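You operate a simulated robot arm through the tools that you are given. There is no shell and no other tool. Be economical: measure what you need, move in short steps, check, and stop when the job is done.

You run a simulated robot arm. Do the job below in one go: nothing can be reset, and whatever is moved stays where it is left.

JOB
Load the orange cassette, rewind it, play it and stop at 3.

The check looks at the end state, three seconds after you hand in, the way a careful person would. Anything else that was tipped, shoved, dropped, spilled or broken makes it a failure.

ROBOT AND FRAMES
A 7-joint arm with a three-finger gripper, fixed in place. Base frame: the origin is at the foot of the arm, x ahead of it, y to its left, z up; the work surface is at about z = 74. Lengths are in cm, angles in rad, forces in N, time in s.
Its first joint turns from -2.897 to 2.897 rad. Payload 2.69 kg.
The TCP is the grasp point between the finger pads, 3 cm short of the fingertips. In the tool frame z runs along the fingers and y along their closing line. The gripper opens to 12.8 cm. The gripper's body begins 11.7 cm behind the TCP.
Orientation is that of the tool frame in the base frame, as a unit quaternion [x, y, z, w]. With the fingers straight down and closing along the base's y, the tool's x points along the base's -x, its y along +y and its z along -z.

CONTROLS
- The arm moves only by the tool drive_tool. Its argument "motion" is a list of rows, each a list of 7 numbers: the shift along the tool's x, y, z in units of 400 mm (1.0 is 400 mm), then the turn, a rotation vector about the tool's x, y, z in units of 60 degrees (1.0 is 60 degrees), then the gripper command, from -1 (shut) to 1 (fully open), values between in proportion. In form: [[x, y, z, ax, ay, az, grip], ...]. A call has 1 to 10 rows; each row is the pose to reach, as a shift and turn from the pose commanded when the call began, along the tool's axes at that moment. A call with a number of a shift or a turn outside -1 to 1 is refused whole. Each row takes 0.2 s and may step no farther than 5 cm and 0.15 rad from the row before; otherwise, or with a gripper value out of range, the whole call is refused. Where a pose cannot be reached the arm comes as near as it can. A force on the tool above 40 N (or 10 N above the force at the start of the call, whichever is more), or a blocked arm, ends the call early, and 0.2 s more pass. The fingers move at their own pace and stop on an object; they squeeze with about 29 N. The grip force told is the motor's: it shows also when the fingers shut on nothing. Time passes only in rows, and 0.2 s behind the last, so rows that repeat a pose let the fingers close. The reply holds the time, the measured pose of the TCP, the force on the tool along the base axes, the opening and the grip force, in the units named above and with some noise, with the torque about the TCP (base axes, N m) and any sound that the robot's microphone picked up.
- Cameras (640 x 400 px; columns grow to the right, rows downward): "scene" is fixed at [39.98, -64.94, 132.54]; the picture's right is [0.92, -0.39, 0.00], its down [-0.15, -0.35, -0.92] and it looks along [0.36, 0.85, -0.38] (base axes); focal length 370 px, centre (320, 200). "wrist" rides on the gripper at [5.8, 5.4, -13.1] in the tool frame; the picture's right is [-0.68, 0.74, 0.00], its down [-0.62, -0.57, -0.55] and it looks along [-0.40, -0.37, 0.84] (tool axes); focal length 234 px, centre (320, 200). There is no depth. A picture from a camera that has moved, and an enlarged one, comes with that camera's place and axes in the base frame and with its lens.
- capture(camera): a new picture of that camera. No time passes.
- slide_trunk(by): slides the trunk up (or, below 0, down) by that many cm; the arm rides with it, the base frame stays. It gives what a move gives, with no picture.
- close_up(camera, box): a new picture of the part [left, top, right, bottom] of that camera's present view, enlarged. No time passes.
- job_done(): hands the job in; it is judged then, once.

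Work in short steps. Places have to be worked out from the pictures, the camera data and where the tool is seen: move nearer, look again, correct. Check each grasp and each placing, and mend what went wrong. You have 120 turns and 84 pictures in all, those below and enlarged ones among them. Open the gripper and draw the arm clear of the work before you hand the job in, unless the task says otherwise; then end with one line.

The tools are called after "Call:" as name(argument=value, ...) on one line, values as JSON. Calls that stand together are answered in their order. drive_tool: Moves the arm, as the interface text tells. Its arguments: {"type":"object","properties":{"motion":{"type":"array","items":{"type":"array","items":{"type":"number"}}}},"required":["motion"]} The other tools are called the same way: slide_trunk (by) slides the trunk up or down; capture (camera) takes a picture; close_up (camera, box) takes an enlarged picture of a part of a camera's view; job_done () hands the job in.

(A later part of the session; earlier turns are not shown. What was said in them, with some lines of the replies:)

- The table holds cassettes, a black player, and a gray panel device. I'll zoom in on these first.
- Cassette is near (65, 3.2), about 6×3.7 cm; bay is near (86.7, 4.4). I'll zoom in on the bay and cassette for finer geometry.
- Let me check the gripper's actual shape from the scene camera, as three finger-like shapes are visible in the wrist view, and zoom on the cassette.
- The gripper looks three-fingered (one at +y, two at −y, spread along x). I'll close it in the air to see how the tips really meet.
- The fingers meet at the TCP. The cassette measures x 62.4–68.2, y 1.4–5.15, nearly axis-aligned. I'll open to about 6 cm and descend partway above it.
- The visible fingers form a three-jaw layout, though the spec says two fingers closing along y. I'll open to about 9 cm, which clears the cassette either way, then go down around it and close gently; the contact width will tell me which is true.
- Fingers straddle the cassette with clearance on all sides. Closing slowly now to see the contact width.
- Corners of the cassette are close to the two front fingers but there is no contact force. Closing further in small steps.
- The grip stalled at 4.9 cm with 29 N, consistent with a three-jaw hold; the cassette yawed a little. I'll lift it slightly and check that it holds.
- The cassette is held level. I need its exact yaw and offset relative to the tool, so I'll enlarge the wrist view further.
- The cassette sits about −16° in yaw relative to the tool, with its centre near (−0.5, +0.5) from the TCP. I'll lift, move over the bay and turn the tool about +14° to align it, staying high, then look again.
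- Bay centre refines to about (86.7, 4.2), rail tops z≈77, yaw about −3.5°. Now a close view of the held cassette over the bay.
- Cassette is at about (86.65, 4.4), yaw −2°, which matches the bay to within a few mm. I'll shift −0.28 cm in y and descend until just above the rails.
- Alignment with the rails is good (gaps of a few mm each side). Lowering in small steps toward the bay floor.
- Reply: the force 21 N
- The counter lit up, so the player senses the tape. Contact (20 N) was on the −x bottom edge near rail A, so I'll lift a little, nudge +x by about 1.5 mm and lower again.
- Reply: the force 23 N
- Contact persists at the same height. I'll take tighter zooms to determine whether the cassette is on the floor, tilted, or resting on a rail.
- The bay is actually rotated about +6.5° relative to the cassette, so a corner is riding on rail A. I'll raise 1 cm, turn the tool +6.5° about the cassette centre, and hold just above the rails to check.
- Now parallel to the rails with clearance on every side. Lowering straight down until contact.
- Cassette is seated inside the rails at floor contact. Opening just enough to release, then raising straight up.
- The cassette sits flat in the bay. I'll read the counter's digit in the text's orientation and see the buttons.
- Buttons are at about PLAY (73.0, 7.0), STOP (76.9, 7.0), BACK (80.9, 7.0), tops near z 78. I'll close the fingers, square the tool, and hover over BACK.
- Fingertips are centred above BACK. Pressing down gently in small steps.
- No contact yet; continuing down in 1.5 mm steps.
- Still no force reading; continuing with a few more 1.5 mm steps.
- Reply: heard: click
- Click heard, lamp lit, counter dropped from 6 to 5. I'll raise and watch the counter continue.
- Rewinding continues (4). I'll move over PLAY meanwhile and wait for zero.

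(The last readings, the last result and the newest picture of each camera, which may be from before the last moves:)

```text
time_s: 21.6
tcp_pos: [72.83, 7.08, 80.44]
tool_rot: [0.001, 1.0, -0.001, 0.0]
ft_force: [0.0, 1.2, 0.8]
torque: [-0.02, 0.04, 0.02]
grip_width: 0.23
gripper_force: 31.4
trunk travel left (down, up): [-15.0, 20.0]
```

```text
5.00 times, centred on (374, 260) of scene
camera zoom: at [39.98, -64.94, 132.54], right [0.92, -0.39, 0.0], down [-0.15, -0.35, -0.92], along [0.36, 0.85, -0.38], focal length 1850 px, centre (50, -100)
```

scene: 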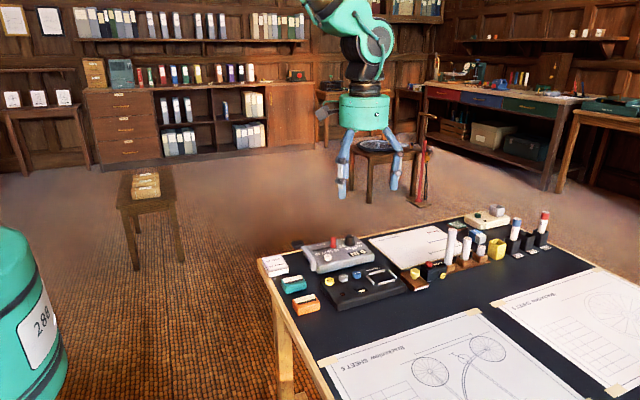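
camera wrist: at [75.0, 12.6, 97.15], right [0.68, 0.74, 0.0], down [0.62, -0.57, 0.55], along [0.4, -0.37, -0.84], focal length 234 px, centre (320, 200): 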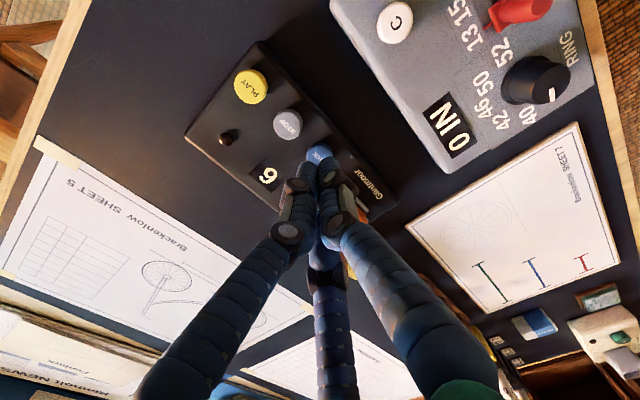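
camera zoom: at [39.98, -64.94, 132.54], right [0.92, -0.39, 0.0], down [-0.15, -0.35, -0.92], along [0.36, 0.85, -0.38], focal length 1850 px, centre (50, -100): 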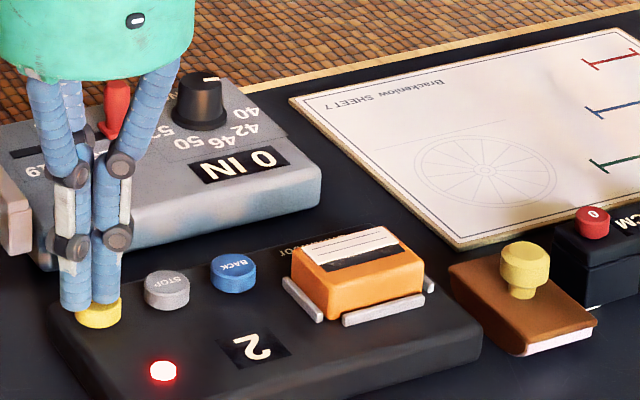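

Counter at 2, still rewinding. Waiting in place for 2 s; nothing else moves.

Call:
drive_tool(motion=[[0, 0, 0, 0, 0, 0, -1], [0, 0, 0, 0, 0, 0, -1], [0, 0, 0, 0, 0, 0, -1], [0, 0, 0, 0, 0, 0, -1], [0, 0, 0, 0, 0, 0, -1], [0, 0, 0, 0, 0, 0, -1], [0, 0, 0, 0, 0, 0, -1], [0, 0, 0, 0, 0, 0, -1], [0, 0, 0, 0, 0, 0, -1]])

Call:
close_up(camera="scene", box=[310, 220, 438, 300])

```text
time_s: 23.6
tcp_pos: [72.74, 7.03, 80.45]
tool_rot: [0.0, 1.0, 0.001, 0.0]
ft_force: [0.4, 0.0, -0.3]
torque: [0.02, -0.01, -0.04]
grip_width: 0.2
gripper_force: 31.8
trunk travel left (down, up): [-15.0, 20.0]
```

```text
5.00 times, centred on (374, 260) of scene
camera zoom: at [39.98, -64.94, 132.54], right [0.92, -0.39, 0.0], down [-0.15, -0.35, -0.92], along [0.36, 0.85, -0.38], focal length 1850 px, centre (50, -100)
```

zoom: 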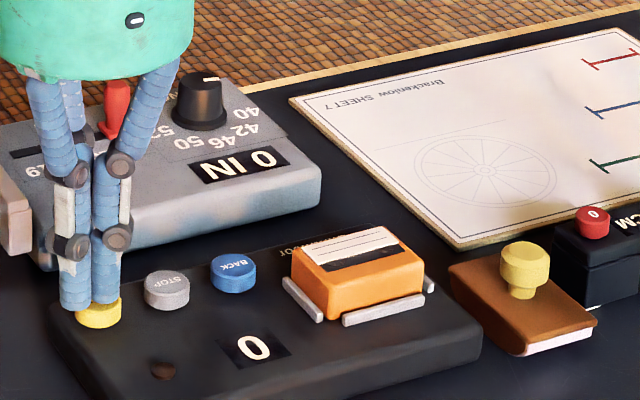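

Rewound to 0 and lamp off. Now press PLAY, then move straight to hover over STOP.

Call:
drive_tool(motion=[[-0.003, 0, 0.008, 0, 0, 0, -1], [-0.003, 0, 0.014, 0, 0, 0, -1], [-0.003, 0, 0.019, 0, 0, 0, -1], [-0.003, 0, -0.03, 0, 0, 0, -1], [-0.1025, 0, -0.03, 0, 0, 0, -1], [-0.1025, 0, 0, 0, 0, 0, -1]])

Call:
close_up(camera="scene", box=[310, 220, 438, 300])

```text
time_s: 25.0
tcp_pos: [76.99, 7.08, 80.56]
tool_rot: [0.0, 1.0, 0.0, -0.001]
ft_force: [0.5, 0.2, -0.7]
torque: [0.0, 0.04, 0.01]
grip_width: 0.23
gripper_force: 31.4
trunk travel left (down, up): [-15.0, 20.0]
heard: click
```

```text
5.00 times, centred on (374, 260) of scene
camera zoom: at [39.98, -64.94, 132.54], right [0.92, -0.39, 0.0], down [-0.15, -0.35, -0.92], along [0.36, 0.85, -0.38], focal length 1850 px, centre (50, -100)
```

zoom: 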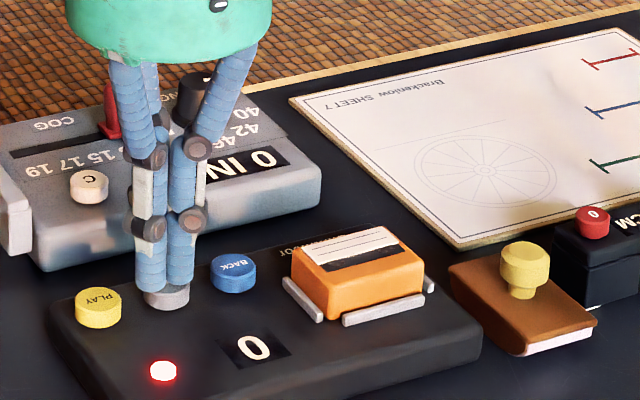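

PLAY clicked and the lamp is on, counter 0. Lowering to just above STOP and timing the counter.

Call:
drive_tool(motion=[[0.001, 0.0, 0.004, 0, 0, 0, -1], [0.001, 0, 0.004, 0, 0, 0, -1]])

Call:
close_up(camera="scene", box=[330, 270, 378, 300])

Call:
drive_tool(motion=[[0, 0, 0, 0, 0, 0, -1], [0, 0, 0, 0, 0, 0, -1]])

Call:
close_up(camera="scene", box=[330, 270, 378, 300])

```text
time_s: 25.6
tcp_pos: [76.88, 7.07, 80.28]
tool_rot: [-0.001, 1.0, -0.001, 0.001]
ft_force: [-0.4, 0.1, -0.7]
torque: [0.0, -0.02, 0.01]
grip_width: 0.17
gripper_force: 31.2
trunk travel left (down, up): [-15.0, 20.0]
```

```text
13.33 times, centred on (354, 285) of scene
camera zoom: at [39.98, -64.94, 132.54], right [0.92, -0.39, 0.0], down [-0.15, -0.35, -0.92], along [0.36, 0.85, -0.38], focal length 4934 px, centre (-133, -933)
```

zoom: 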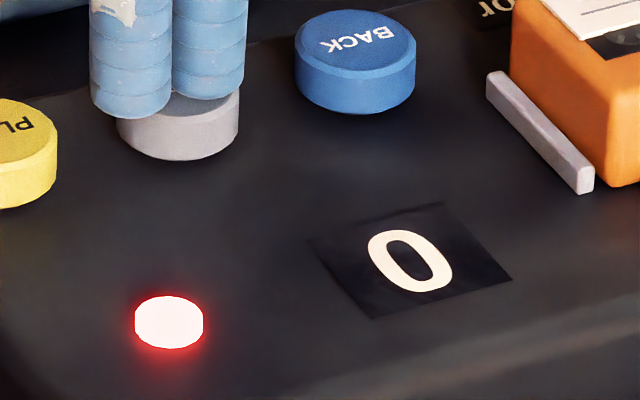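

```text
time_s: 26.2
tcp_pos: [77.04, 6.92, 80.33]
tool_rot: [0.0, 1.0, 0.0, -0.001]
ft_force: [0.7, -0.6, 0.2]
torque: [0.01, -0.03, 0.05]
grip_width: 0.21
gripper_force: 31.4
trunk travel left (down, up): [-15.0, 20.0]
```

```text
13.33 times, centred on (354, 285) of scene
camera zoom: at [39.98, -64.94, 132.54], right [0.92, -0.39, 0.0], down [-0.15, -0.35, -0.92], along [0.36, 0.85, -0.38], focal length 4934 px, centre (-133, -933)
```

zoom: 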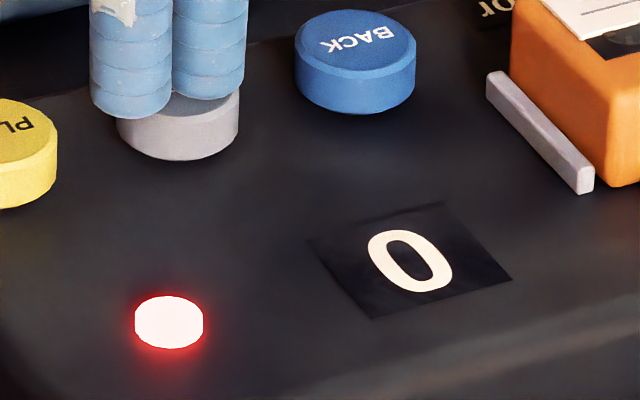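

Counter still 0 two seconds in; waiting another 0.8 s at a time.

Call:
drive_tool(motion=[[0, 0, 0, 0, 0, 0, -1], [0, 0, 0, 0, 0, 0, -1], [0, 0, 0, 0, 0, 0, -1]])

Call:
close_up(camera="scene", box=[330, 270, 378, 300])

```text
time_s: 27.0
tcp_pos: [76.94, 7.03, 80.33]
tool_rot: [0.0, 1.0, -0.001, -0.001]
ft_force: [0.4, 0.0, -0.4]
torque: [-0.01, 0.0, -0.03]
grip_width: 0.18
gripper_force: 31.5
trunk travel left (down, up): [-15.0, 20.0]
```

```text
13.33 times, centred on (354, 285) of scene
camera zoom: at [39.98, -64.94, 132.54], right [0.92, -0.39, 0.0], down [-0.15, -0.35, -0.92], along [0.36, 0.85, -0.38], focal length 4934 px, centre (-133, -933)
```

zoom: 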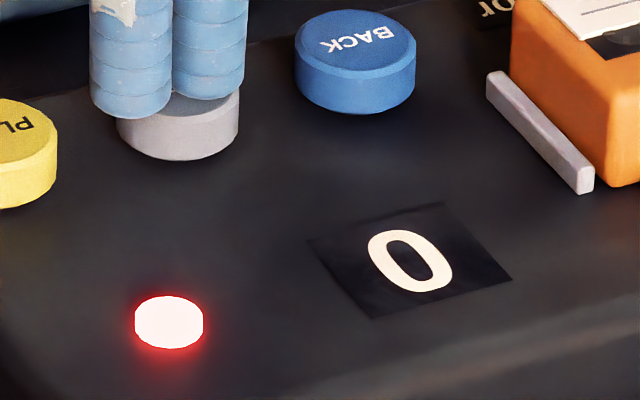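

Still 0 at 27.0 s; continue waiting.

Call:
drive_tool(motion=[[0, 0, 0, 0, 0, 0, -1], [0, 0, 0, 0, 0, 0, -1], [0, 0, 0, 0, 0, 0, -1], [0, 0, 0, 0, 0, 0, -1]])

Call:
close_up(camera="scene", box=[330, 270, 378, 300])

```text
time_s: 28.0
tcp_pos: [76.93, 6.92, 80.42]
tool_rot: [0.001, 1.0, 0.0, -0.001]
ft_force: [-0.1, 0.8, 0.6]
torque: [0.0, 0.0, 0.03]
grip_width: 0.19
gripper_force: 31.9
trunk travel left (down, up): [-15.0, 20.0]
```

```text
13.33 times, centred on (354, 285) of scene
camera zoom: at [39.98, -64.94, 132.54], right [0.92, -0.39, 0.0], down [-0.15, -0.35, -0.92], along [0.36, 0.85, -0.38], focal length 4934 px, centre (-133, -933)
```

zoom: 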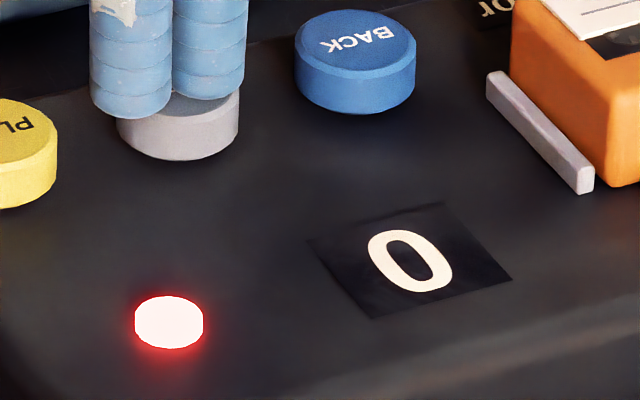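

Still 0 with lamp lit; the play count is slow, so I'll wait 1.6 s.

Call:
drive_tool(motion=[[0, 0, 0, 0, 0, 0, -1], [0, 0, 0, 0, 0, 0, -1], [0, 0, 0, 0, 0, 0, -1], [0, 0, 0, 0, 0, 0, -1], [0, 0, 0, 0, 0, 0, -1], [0, 0, 0, 0, 0, 0, -1], [0, 0, 0, 0, 0, 0, -1]])

Call:
close_up(camera="scene", box=[330, 270, 378, 300])

```text
time_s: 29.6
tcp_pos: [76.92, 6.95, 80.39]
tool_rot: [0.0, 1.0, 0.0, 0.0]
ft_force: [-0.1, 0.5, -0.9]
torque: [0.01, 0.02, 0.02]
grip_width: 0.23
gripper_force: 31.5
trunk travel left (down, up): [-15.0, 20.0]
```

```text
13.33 times, centred on (354, 285) of scene
camera zoom: at [39.98, -64.94, 132.54], right [0.92, -0.39, 0.0], down [-0.15, -0.35, -0.92], along [0.36, 0.85, -0.38], focal length 4934 px, centre (-133, -933)
```

zoom: 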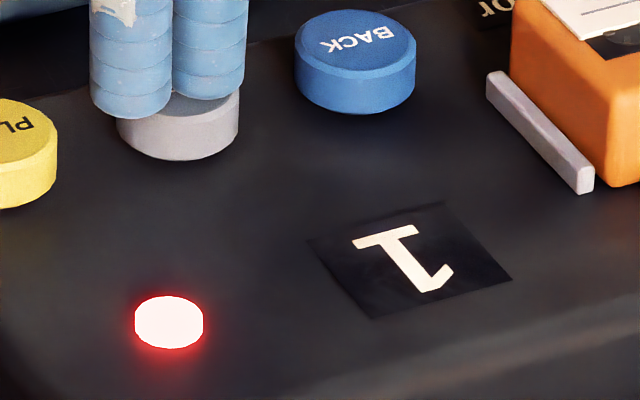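

Counter shows 1 at 29.6 s; roughly 4–5.4 s per count. Waiting further with checks.

Call:
drive_tool(motion=[[0, 0, 0, 0, 0, 0, -1], [0, 0, 0, 0, 0, 0, -1], [0, 0, 0, 0, 0, 0, -1], [0, 0, 0, 0, 0, 0, -1], [0, 0, 0, 0, 0, 0, -1], [0, 0, 0, 0, 0, 0, -1], [0, 0, 0, 0, 0, 0, -1], [0, 0, 0, 0, 0, 0, -1], [0, 0, 0, 0, 0, 0, -1], [0, 0, 0, 0, 0, 0, -1]])

Call:
close_up(camera="scene", box=[330, 270, 378, 300])

Call:
drive_tool(motion=[[0, 0, 0, 0, 0, 0, -1], [0, 0, 0, 0, 0, 0, -1], [0, 0, 0, 0, 0, 0, -1], [0, 0, 0, 0, 0, 0, -1]])

Call:
close_up(camera="scene", box=[330, 270, 378, 300])

```text
time_s: 31.8
tcp_pos: [76.92, 6.93, 80.36]
tool_rot: [0.001, 1.0, 0.0, 0.0]
ft_force: [-0.3, 0.1, 0.0]
torque: [0.01, -0.01, 0.02]
grip_width: 0.2
gripper_force: 31.2
trunk travel left (down, up): [-15.0, 20.0]
```

```text
13.33 times, centred on (354, 285) of scene
camera zoom: at [39.98, -64.94, 132.54], right [0.92, -0.39, 0.0], down [-0.15, -0.35, -0.92], along [0.36, 0.85, -0.38], focal length 4934 px, centre (-133, -933)
```

zoom: 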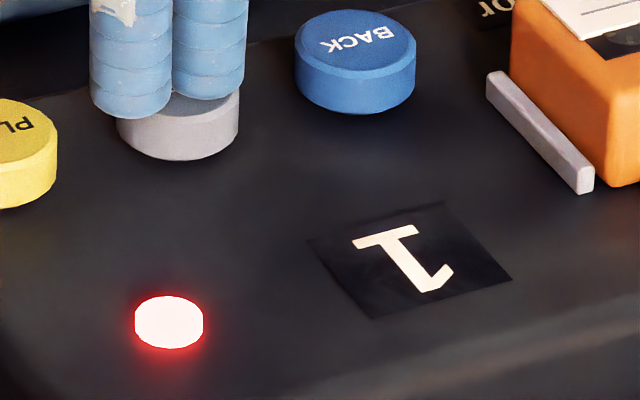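

```text
time_s: 32.8
tcp_pos: [76.97, 6.95, 80.46]
tool_rot: [-0.001, 1.0, -0.001, 0.0]
ft_force: [0.3, 0.5, 0.7]
torque: [-0.01, 0.01, 0.03]
grip_width: 0.2
gripper_force: 31.2
trunk travel left (down, up): [-15.0, 20.0]
```

```text
13.33 times, centred on (354, 285) of scene
camera zoom: at [39.98, -64.94, 132.54], right [0.92, -0.39, 0.0], down [-0.15, -0.35, -0.92], along [0.36, 0.85, -0.38], focal length 4934 px, centre (-133, -933)
```

zoom: 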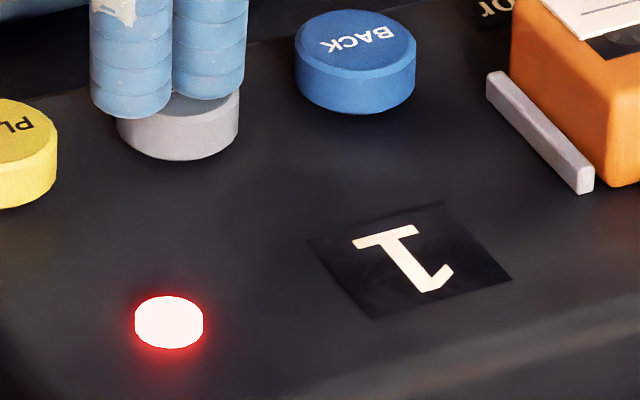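

Still 1 at 32.8 s. Continuing in ~1 s chunks.

Call:
drive_tool(motion=[[0, 0, 0, 0, 0, 0, -1], [0, 0, 0, 0, 0, 0, -1], [0, 0, 0, 0, 0, 0, -1], [0, 0, 0, 0, 0, 0, -1]])

Call:
close_up(camera="scene", box=[330, 270, 378, 300])

Call:
drive_tool(motion=[[0, 0, 0, 0, 0, 0, -1], [0, 0, 0, 0, 0, 0, -1], [0, 0, 0, 0, 0, 0, -1], [0, 0, 0, 0, 0, 0, -1]])

Call:
close_up(camera="scene", box=[330, 270, 378, 300])

```text
time_s: 33.8
tcp_pos: [77.0, 6.98, 80.48]
tool_rot: [0.0, 1.0, -0.001, 0.001]
ft_force: [0.2, -0.7, -0.5]
torque: [0.01, 0.02, 0.02]
grip_width: 0.2
gripper_force: 31.1
trunk travel left (down, up): [-15.0, 20.0]
```

```text
13.33 times, centred on (354, 285) of scene
camera zoom: at [39.98, -64.94, 132.54], right [0.92, -0.39, 0.0], down [-0.15, -0.35, -0.92], along [0.36, 0.85, -0.38], focal length 4934 px, centre (-133, -933)
```

zoom: 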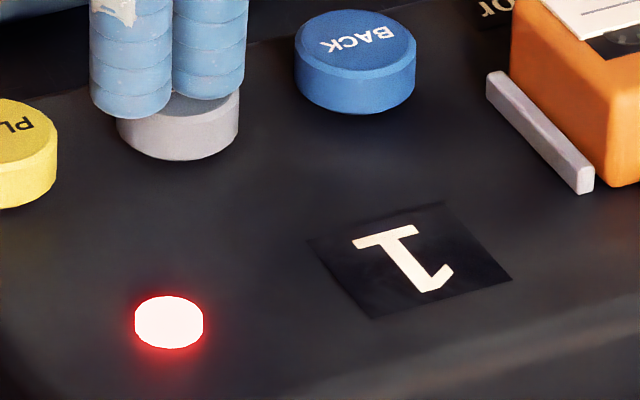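

```text
time_s: 34.8
tcp_pos: [76.93, 7.06, 80.34]
tool_rot: [0.0, 1.0, 0.0, 0.0]
ft_force: [0.5, -0.5, 0.7]
torque: [-0.02, 0.0, 0.02]
grip_width: 0.18
gripper_force: 31.7
trunk travel left (down, up): [-15.0, 20.0]
```

```text
13.33 times, centred on (354, 285) of scene
camera zoom: at [39.98, -64.94, 132.54], right [0.92, -0.39, 0.0], down [-0.15, -0.35, -0.92], along [0.36, 0.85, -0.38], focal length 4934 px, centre (-133, -933)
```

zoom: 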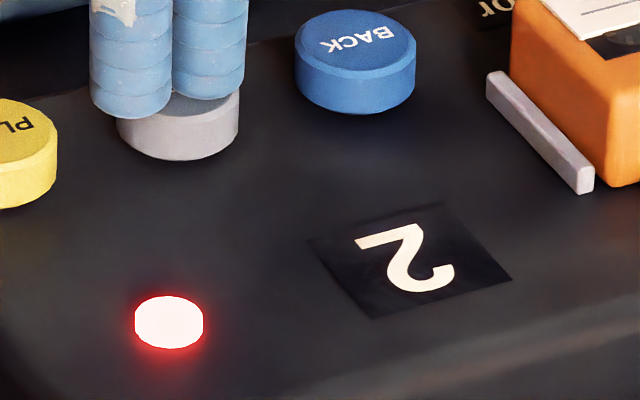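

Counter turned 2 around 34.3 s, so 3 is due near 39.5 s. Waiting ~4.2 s then checking.

Call:
drive_tool(motion=[[0, 0, 0, 0, 0, 0, -1], [0, 0, 0, 0, 0, 0, -1], [0, 0, 0, 0, 0, 0, -1], [0, 0, 0, 0, 0, 0, -1], [0, 0, 0, 0, 0, 0, -1], [0, 0, 0, 0, 0, 0, -1], [0, 0, 0, 0, 0, 0, -1], [0, 0, 0, 0, 0, 0, -1], [0, 0, 0, 0, 0, 0, -1], [0, 0, 0, 0, 0, 0, -1]])

Call:
drive_tool(motion=[[0, 0, 0, 0, 0, 0, -1], [0, 0, 0, 0, 0, 0, -1], [0, 0, 0, 0, 0, 0, -1], [0, 0, 0, 0, 0, 0, -1], [0, 0, 0, 0, 0, 0, -1], [0, 0, 0, 0, 0, 0, -1], [0, 0, 0, 0, 0, 0, -1], [0, 0, 0, 0, 0, 0, -1], [0, 0, 0, 0, 0, 0, -1], [0, 0, 0, 0, 0, 0, -1]])

Call:
close_up(camera="scene", box=[330, 270, 378, 300])

```text
time_s: 37.0
tcp_pos: [76.9, 6.92, 80.36]
tool_rot: [-0.001, 1.0, 0.0, 0.0]
ft_force: [-0.2, 0.6, -0.9]
torque: [0.01, 0.02, 0.0]
grip_width: 0.18
gripper_force: 31.5
trunk travel left (down, up): [-15.0, 20.0]
```

```text
time_s: 39.2
tcp_pos: [76.93, 6.94, 80.42]
tool_rot: [0.0, 1.0, 0.0, 0.001]
ft_force: [-0.2, 0.1, 0.5]
torque: [0.02, 0.02, 0.01]
grip_width: 0.21
gripper_force: 31.1
trunk travel left (down, up): [-15.0, 20.0]
```

```text
13.33 times, centred on (354, 285) of scene
camera zoom: at [39.98, -64.94, 132.54], right [0.92, -0.39, 0.0], down [-0.15, -0.35, -0.92], along [0.36, 0.85, -0.38], focal length 4934 px, centre (-133, -933)
```

zoom: 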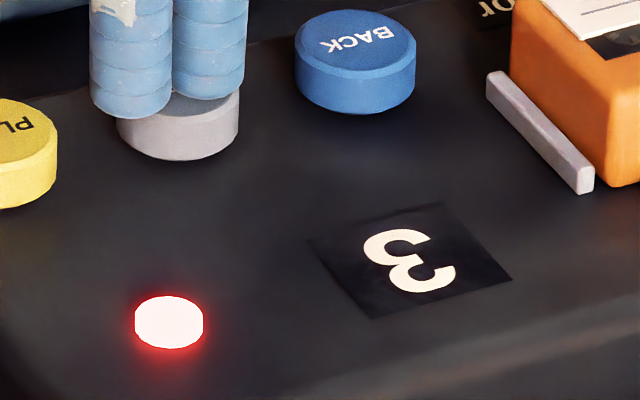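

Counter reads 3: pressing STOP now.

Call:
drive_tool(motion=[[0, 0, 0.006, 0, 0, 0, -1], [0, 0, 0.012, 0, 0, 0, -1], [0, 0, 0.016, 0, 0, 0, -1], [0, 0, -0.02, 0, 0, 0, -1]])

Call:
close_up(camera="scene", box=[330, 270, 378, 300])

```text
time_s: 40.2
tcp_pos: [76.94, 7.01, 81.24]
tool_rot: [0.0, 1.0, 0.001, 0.0]
ft_force: [0.6, 0.0, 0.0]
torque: [-0.01, 0.0, -0.01]
grip_width: 0.2
gripper_force: 31.4
trunk travel left (down, up): [-15.0, 20.0]
heard: click
```

```text
13.33 times, centred on (354, 285) of scene
camera zoom: at [39.98, -64.94, 132.54], right [0.92, -0.39, 0.0], down [-0.15, -0.35, -0.92], along [0.36, 0.85, -0.38], focal length 4934 px, centre (-133, -933)
```

zoom: 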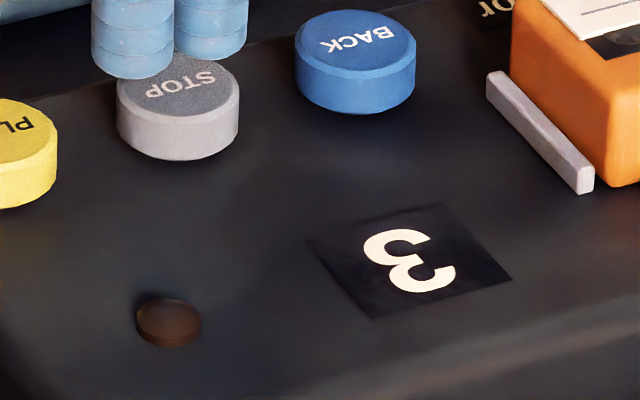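

STOP clicked, lamp off, counter at 3. Now I'll raise the arm well clear and open the gripper.

Call:
drive_tool(motion=[[0, 0, -0.1, 0, 0, 0, -1], [0, 0, -0.2, 0, 0, 0, -1], [0, 0, -0.3, 0, 0, 0, -1], [0, 0, -0.4, 0, 0, 0, -1], [0, 0, -0.5, 0, 0, 0, 0], [0, 0, -0.55, 0, 0, 0, 1], [0, 0, -0.55, 0, 0, 0, 1]])

Call:
capture(camera="scene")

Call:
close_up(camera="scene", box=[250, 220, 430, 332])

```text
time_s: 41.8
tcp_pos: [76.93, 6.91, 103.14]
tool_rot: [0.0, 1.0, 0.0, -0.001]
ft_force: [-1.0, 0.3, 0.9]
torque: [0.02, -0.02, 0.01]
grip_width: 12.82
gripper_force: 0.0
trunk travel left (down, up): [-15.0, 20.0]
```

```text
26 pictures are left
```

scene: 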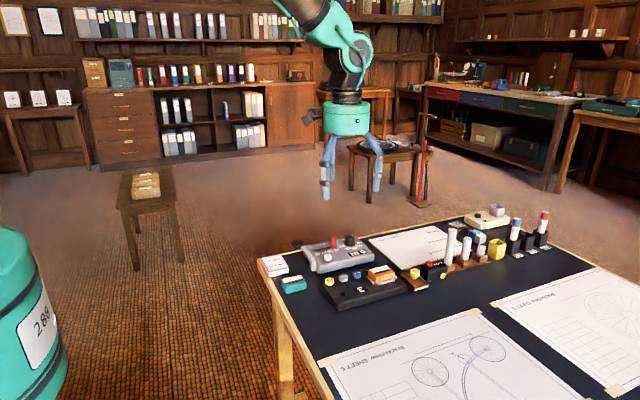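

```text
3.56 times, centred on (340, 276) of scene
camera zoom: at [39.98, -64.94, 132.54], right [0.92, -0.39, 0.0], down [-0.15, -0.35, -0.92], along [0.36, 0.85, -0.38], focal length 1316 px, centre (249, -70)
```

zoom: 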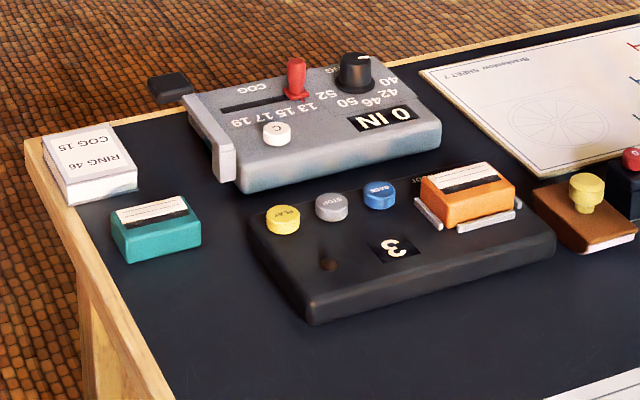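

The cassette is seated, the counter reads 3, the lamp is off, nothing else has moved, and the arm is clear. Handing in.

Call:
job_done()

```text
The job is handed in.
```

The orange cassette is loaded in the player, rewound to 0, played, and stopped with the counter reading 3.
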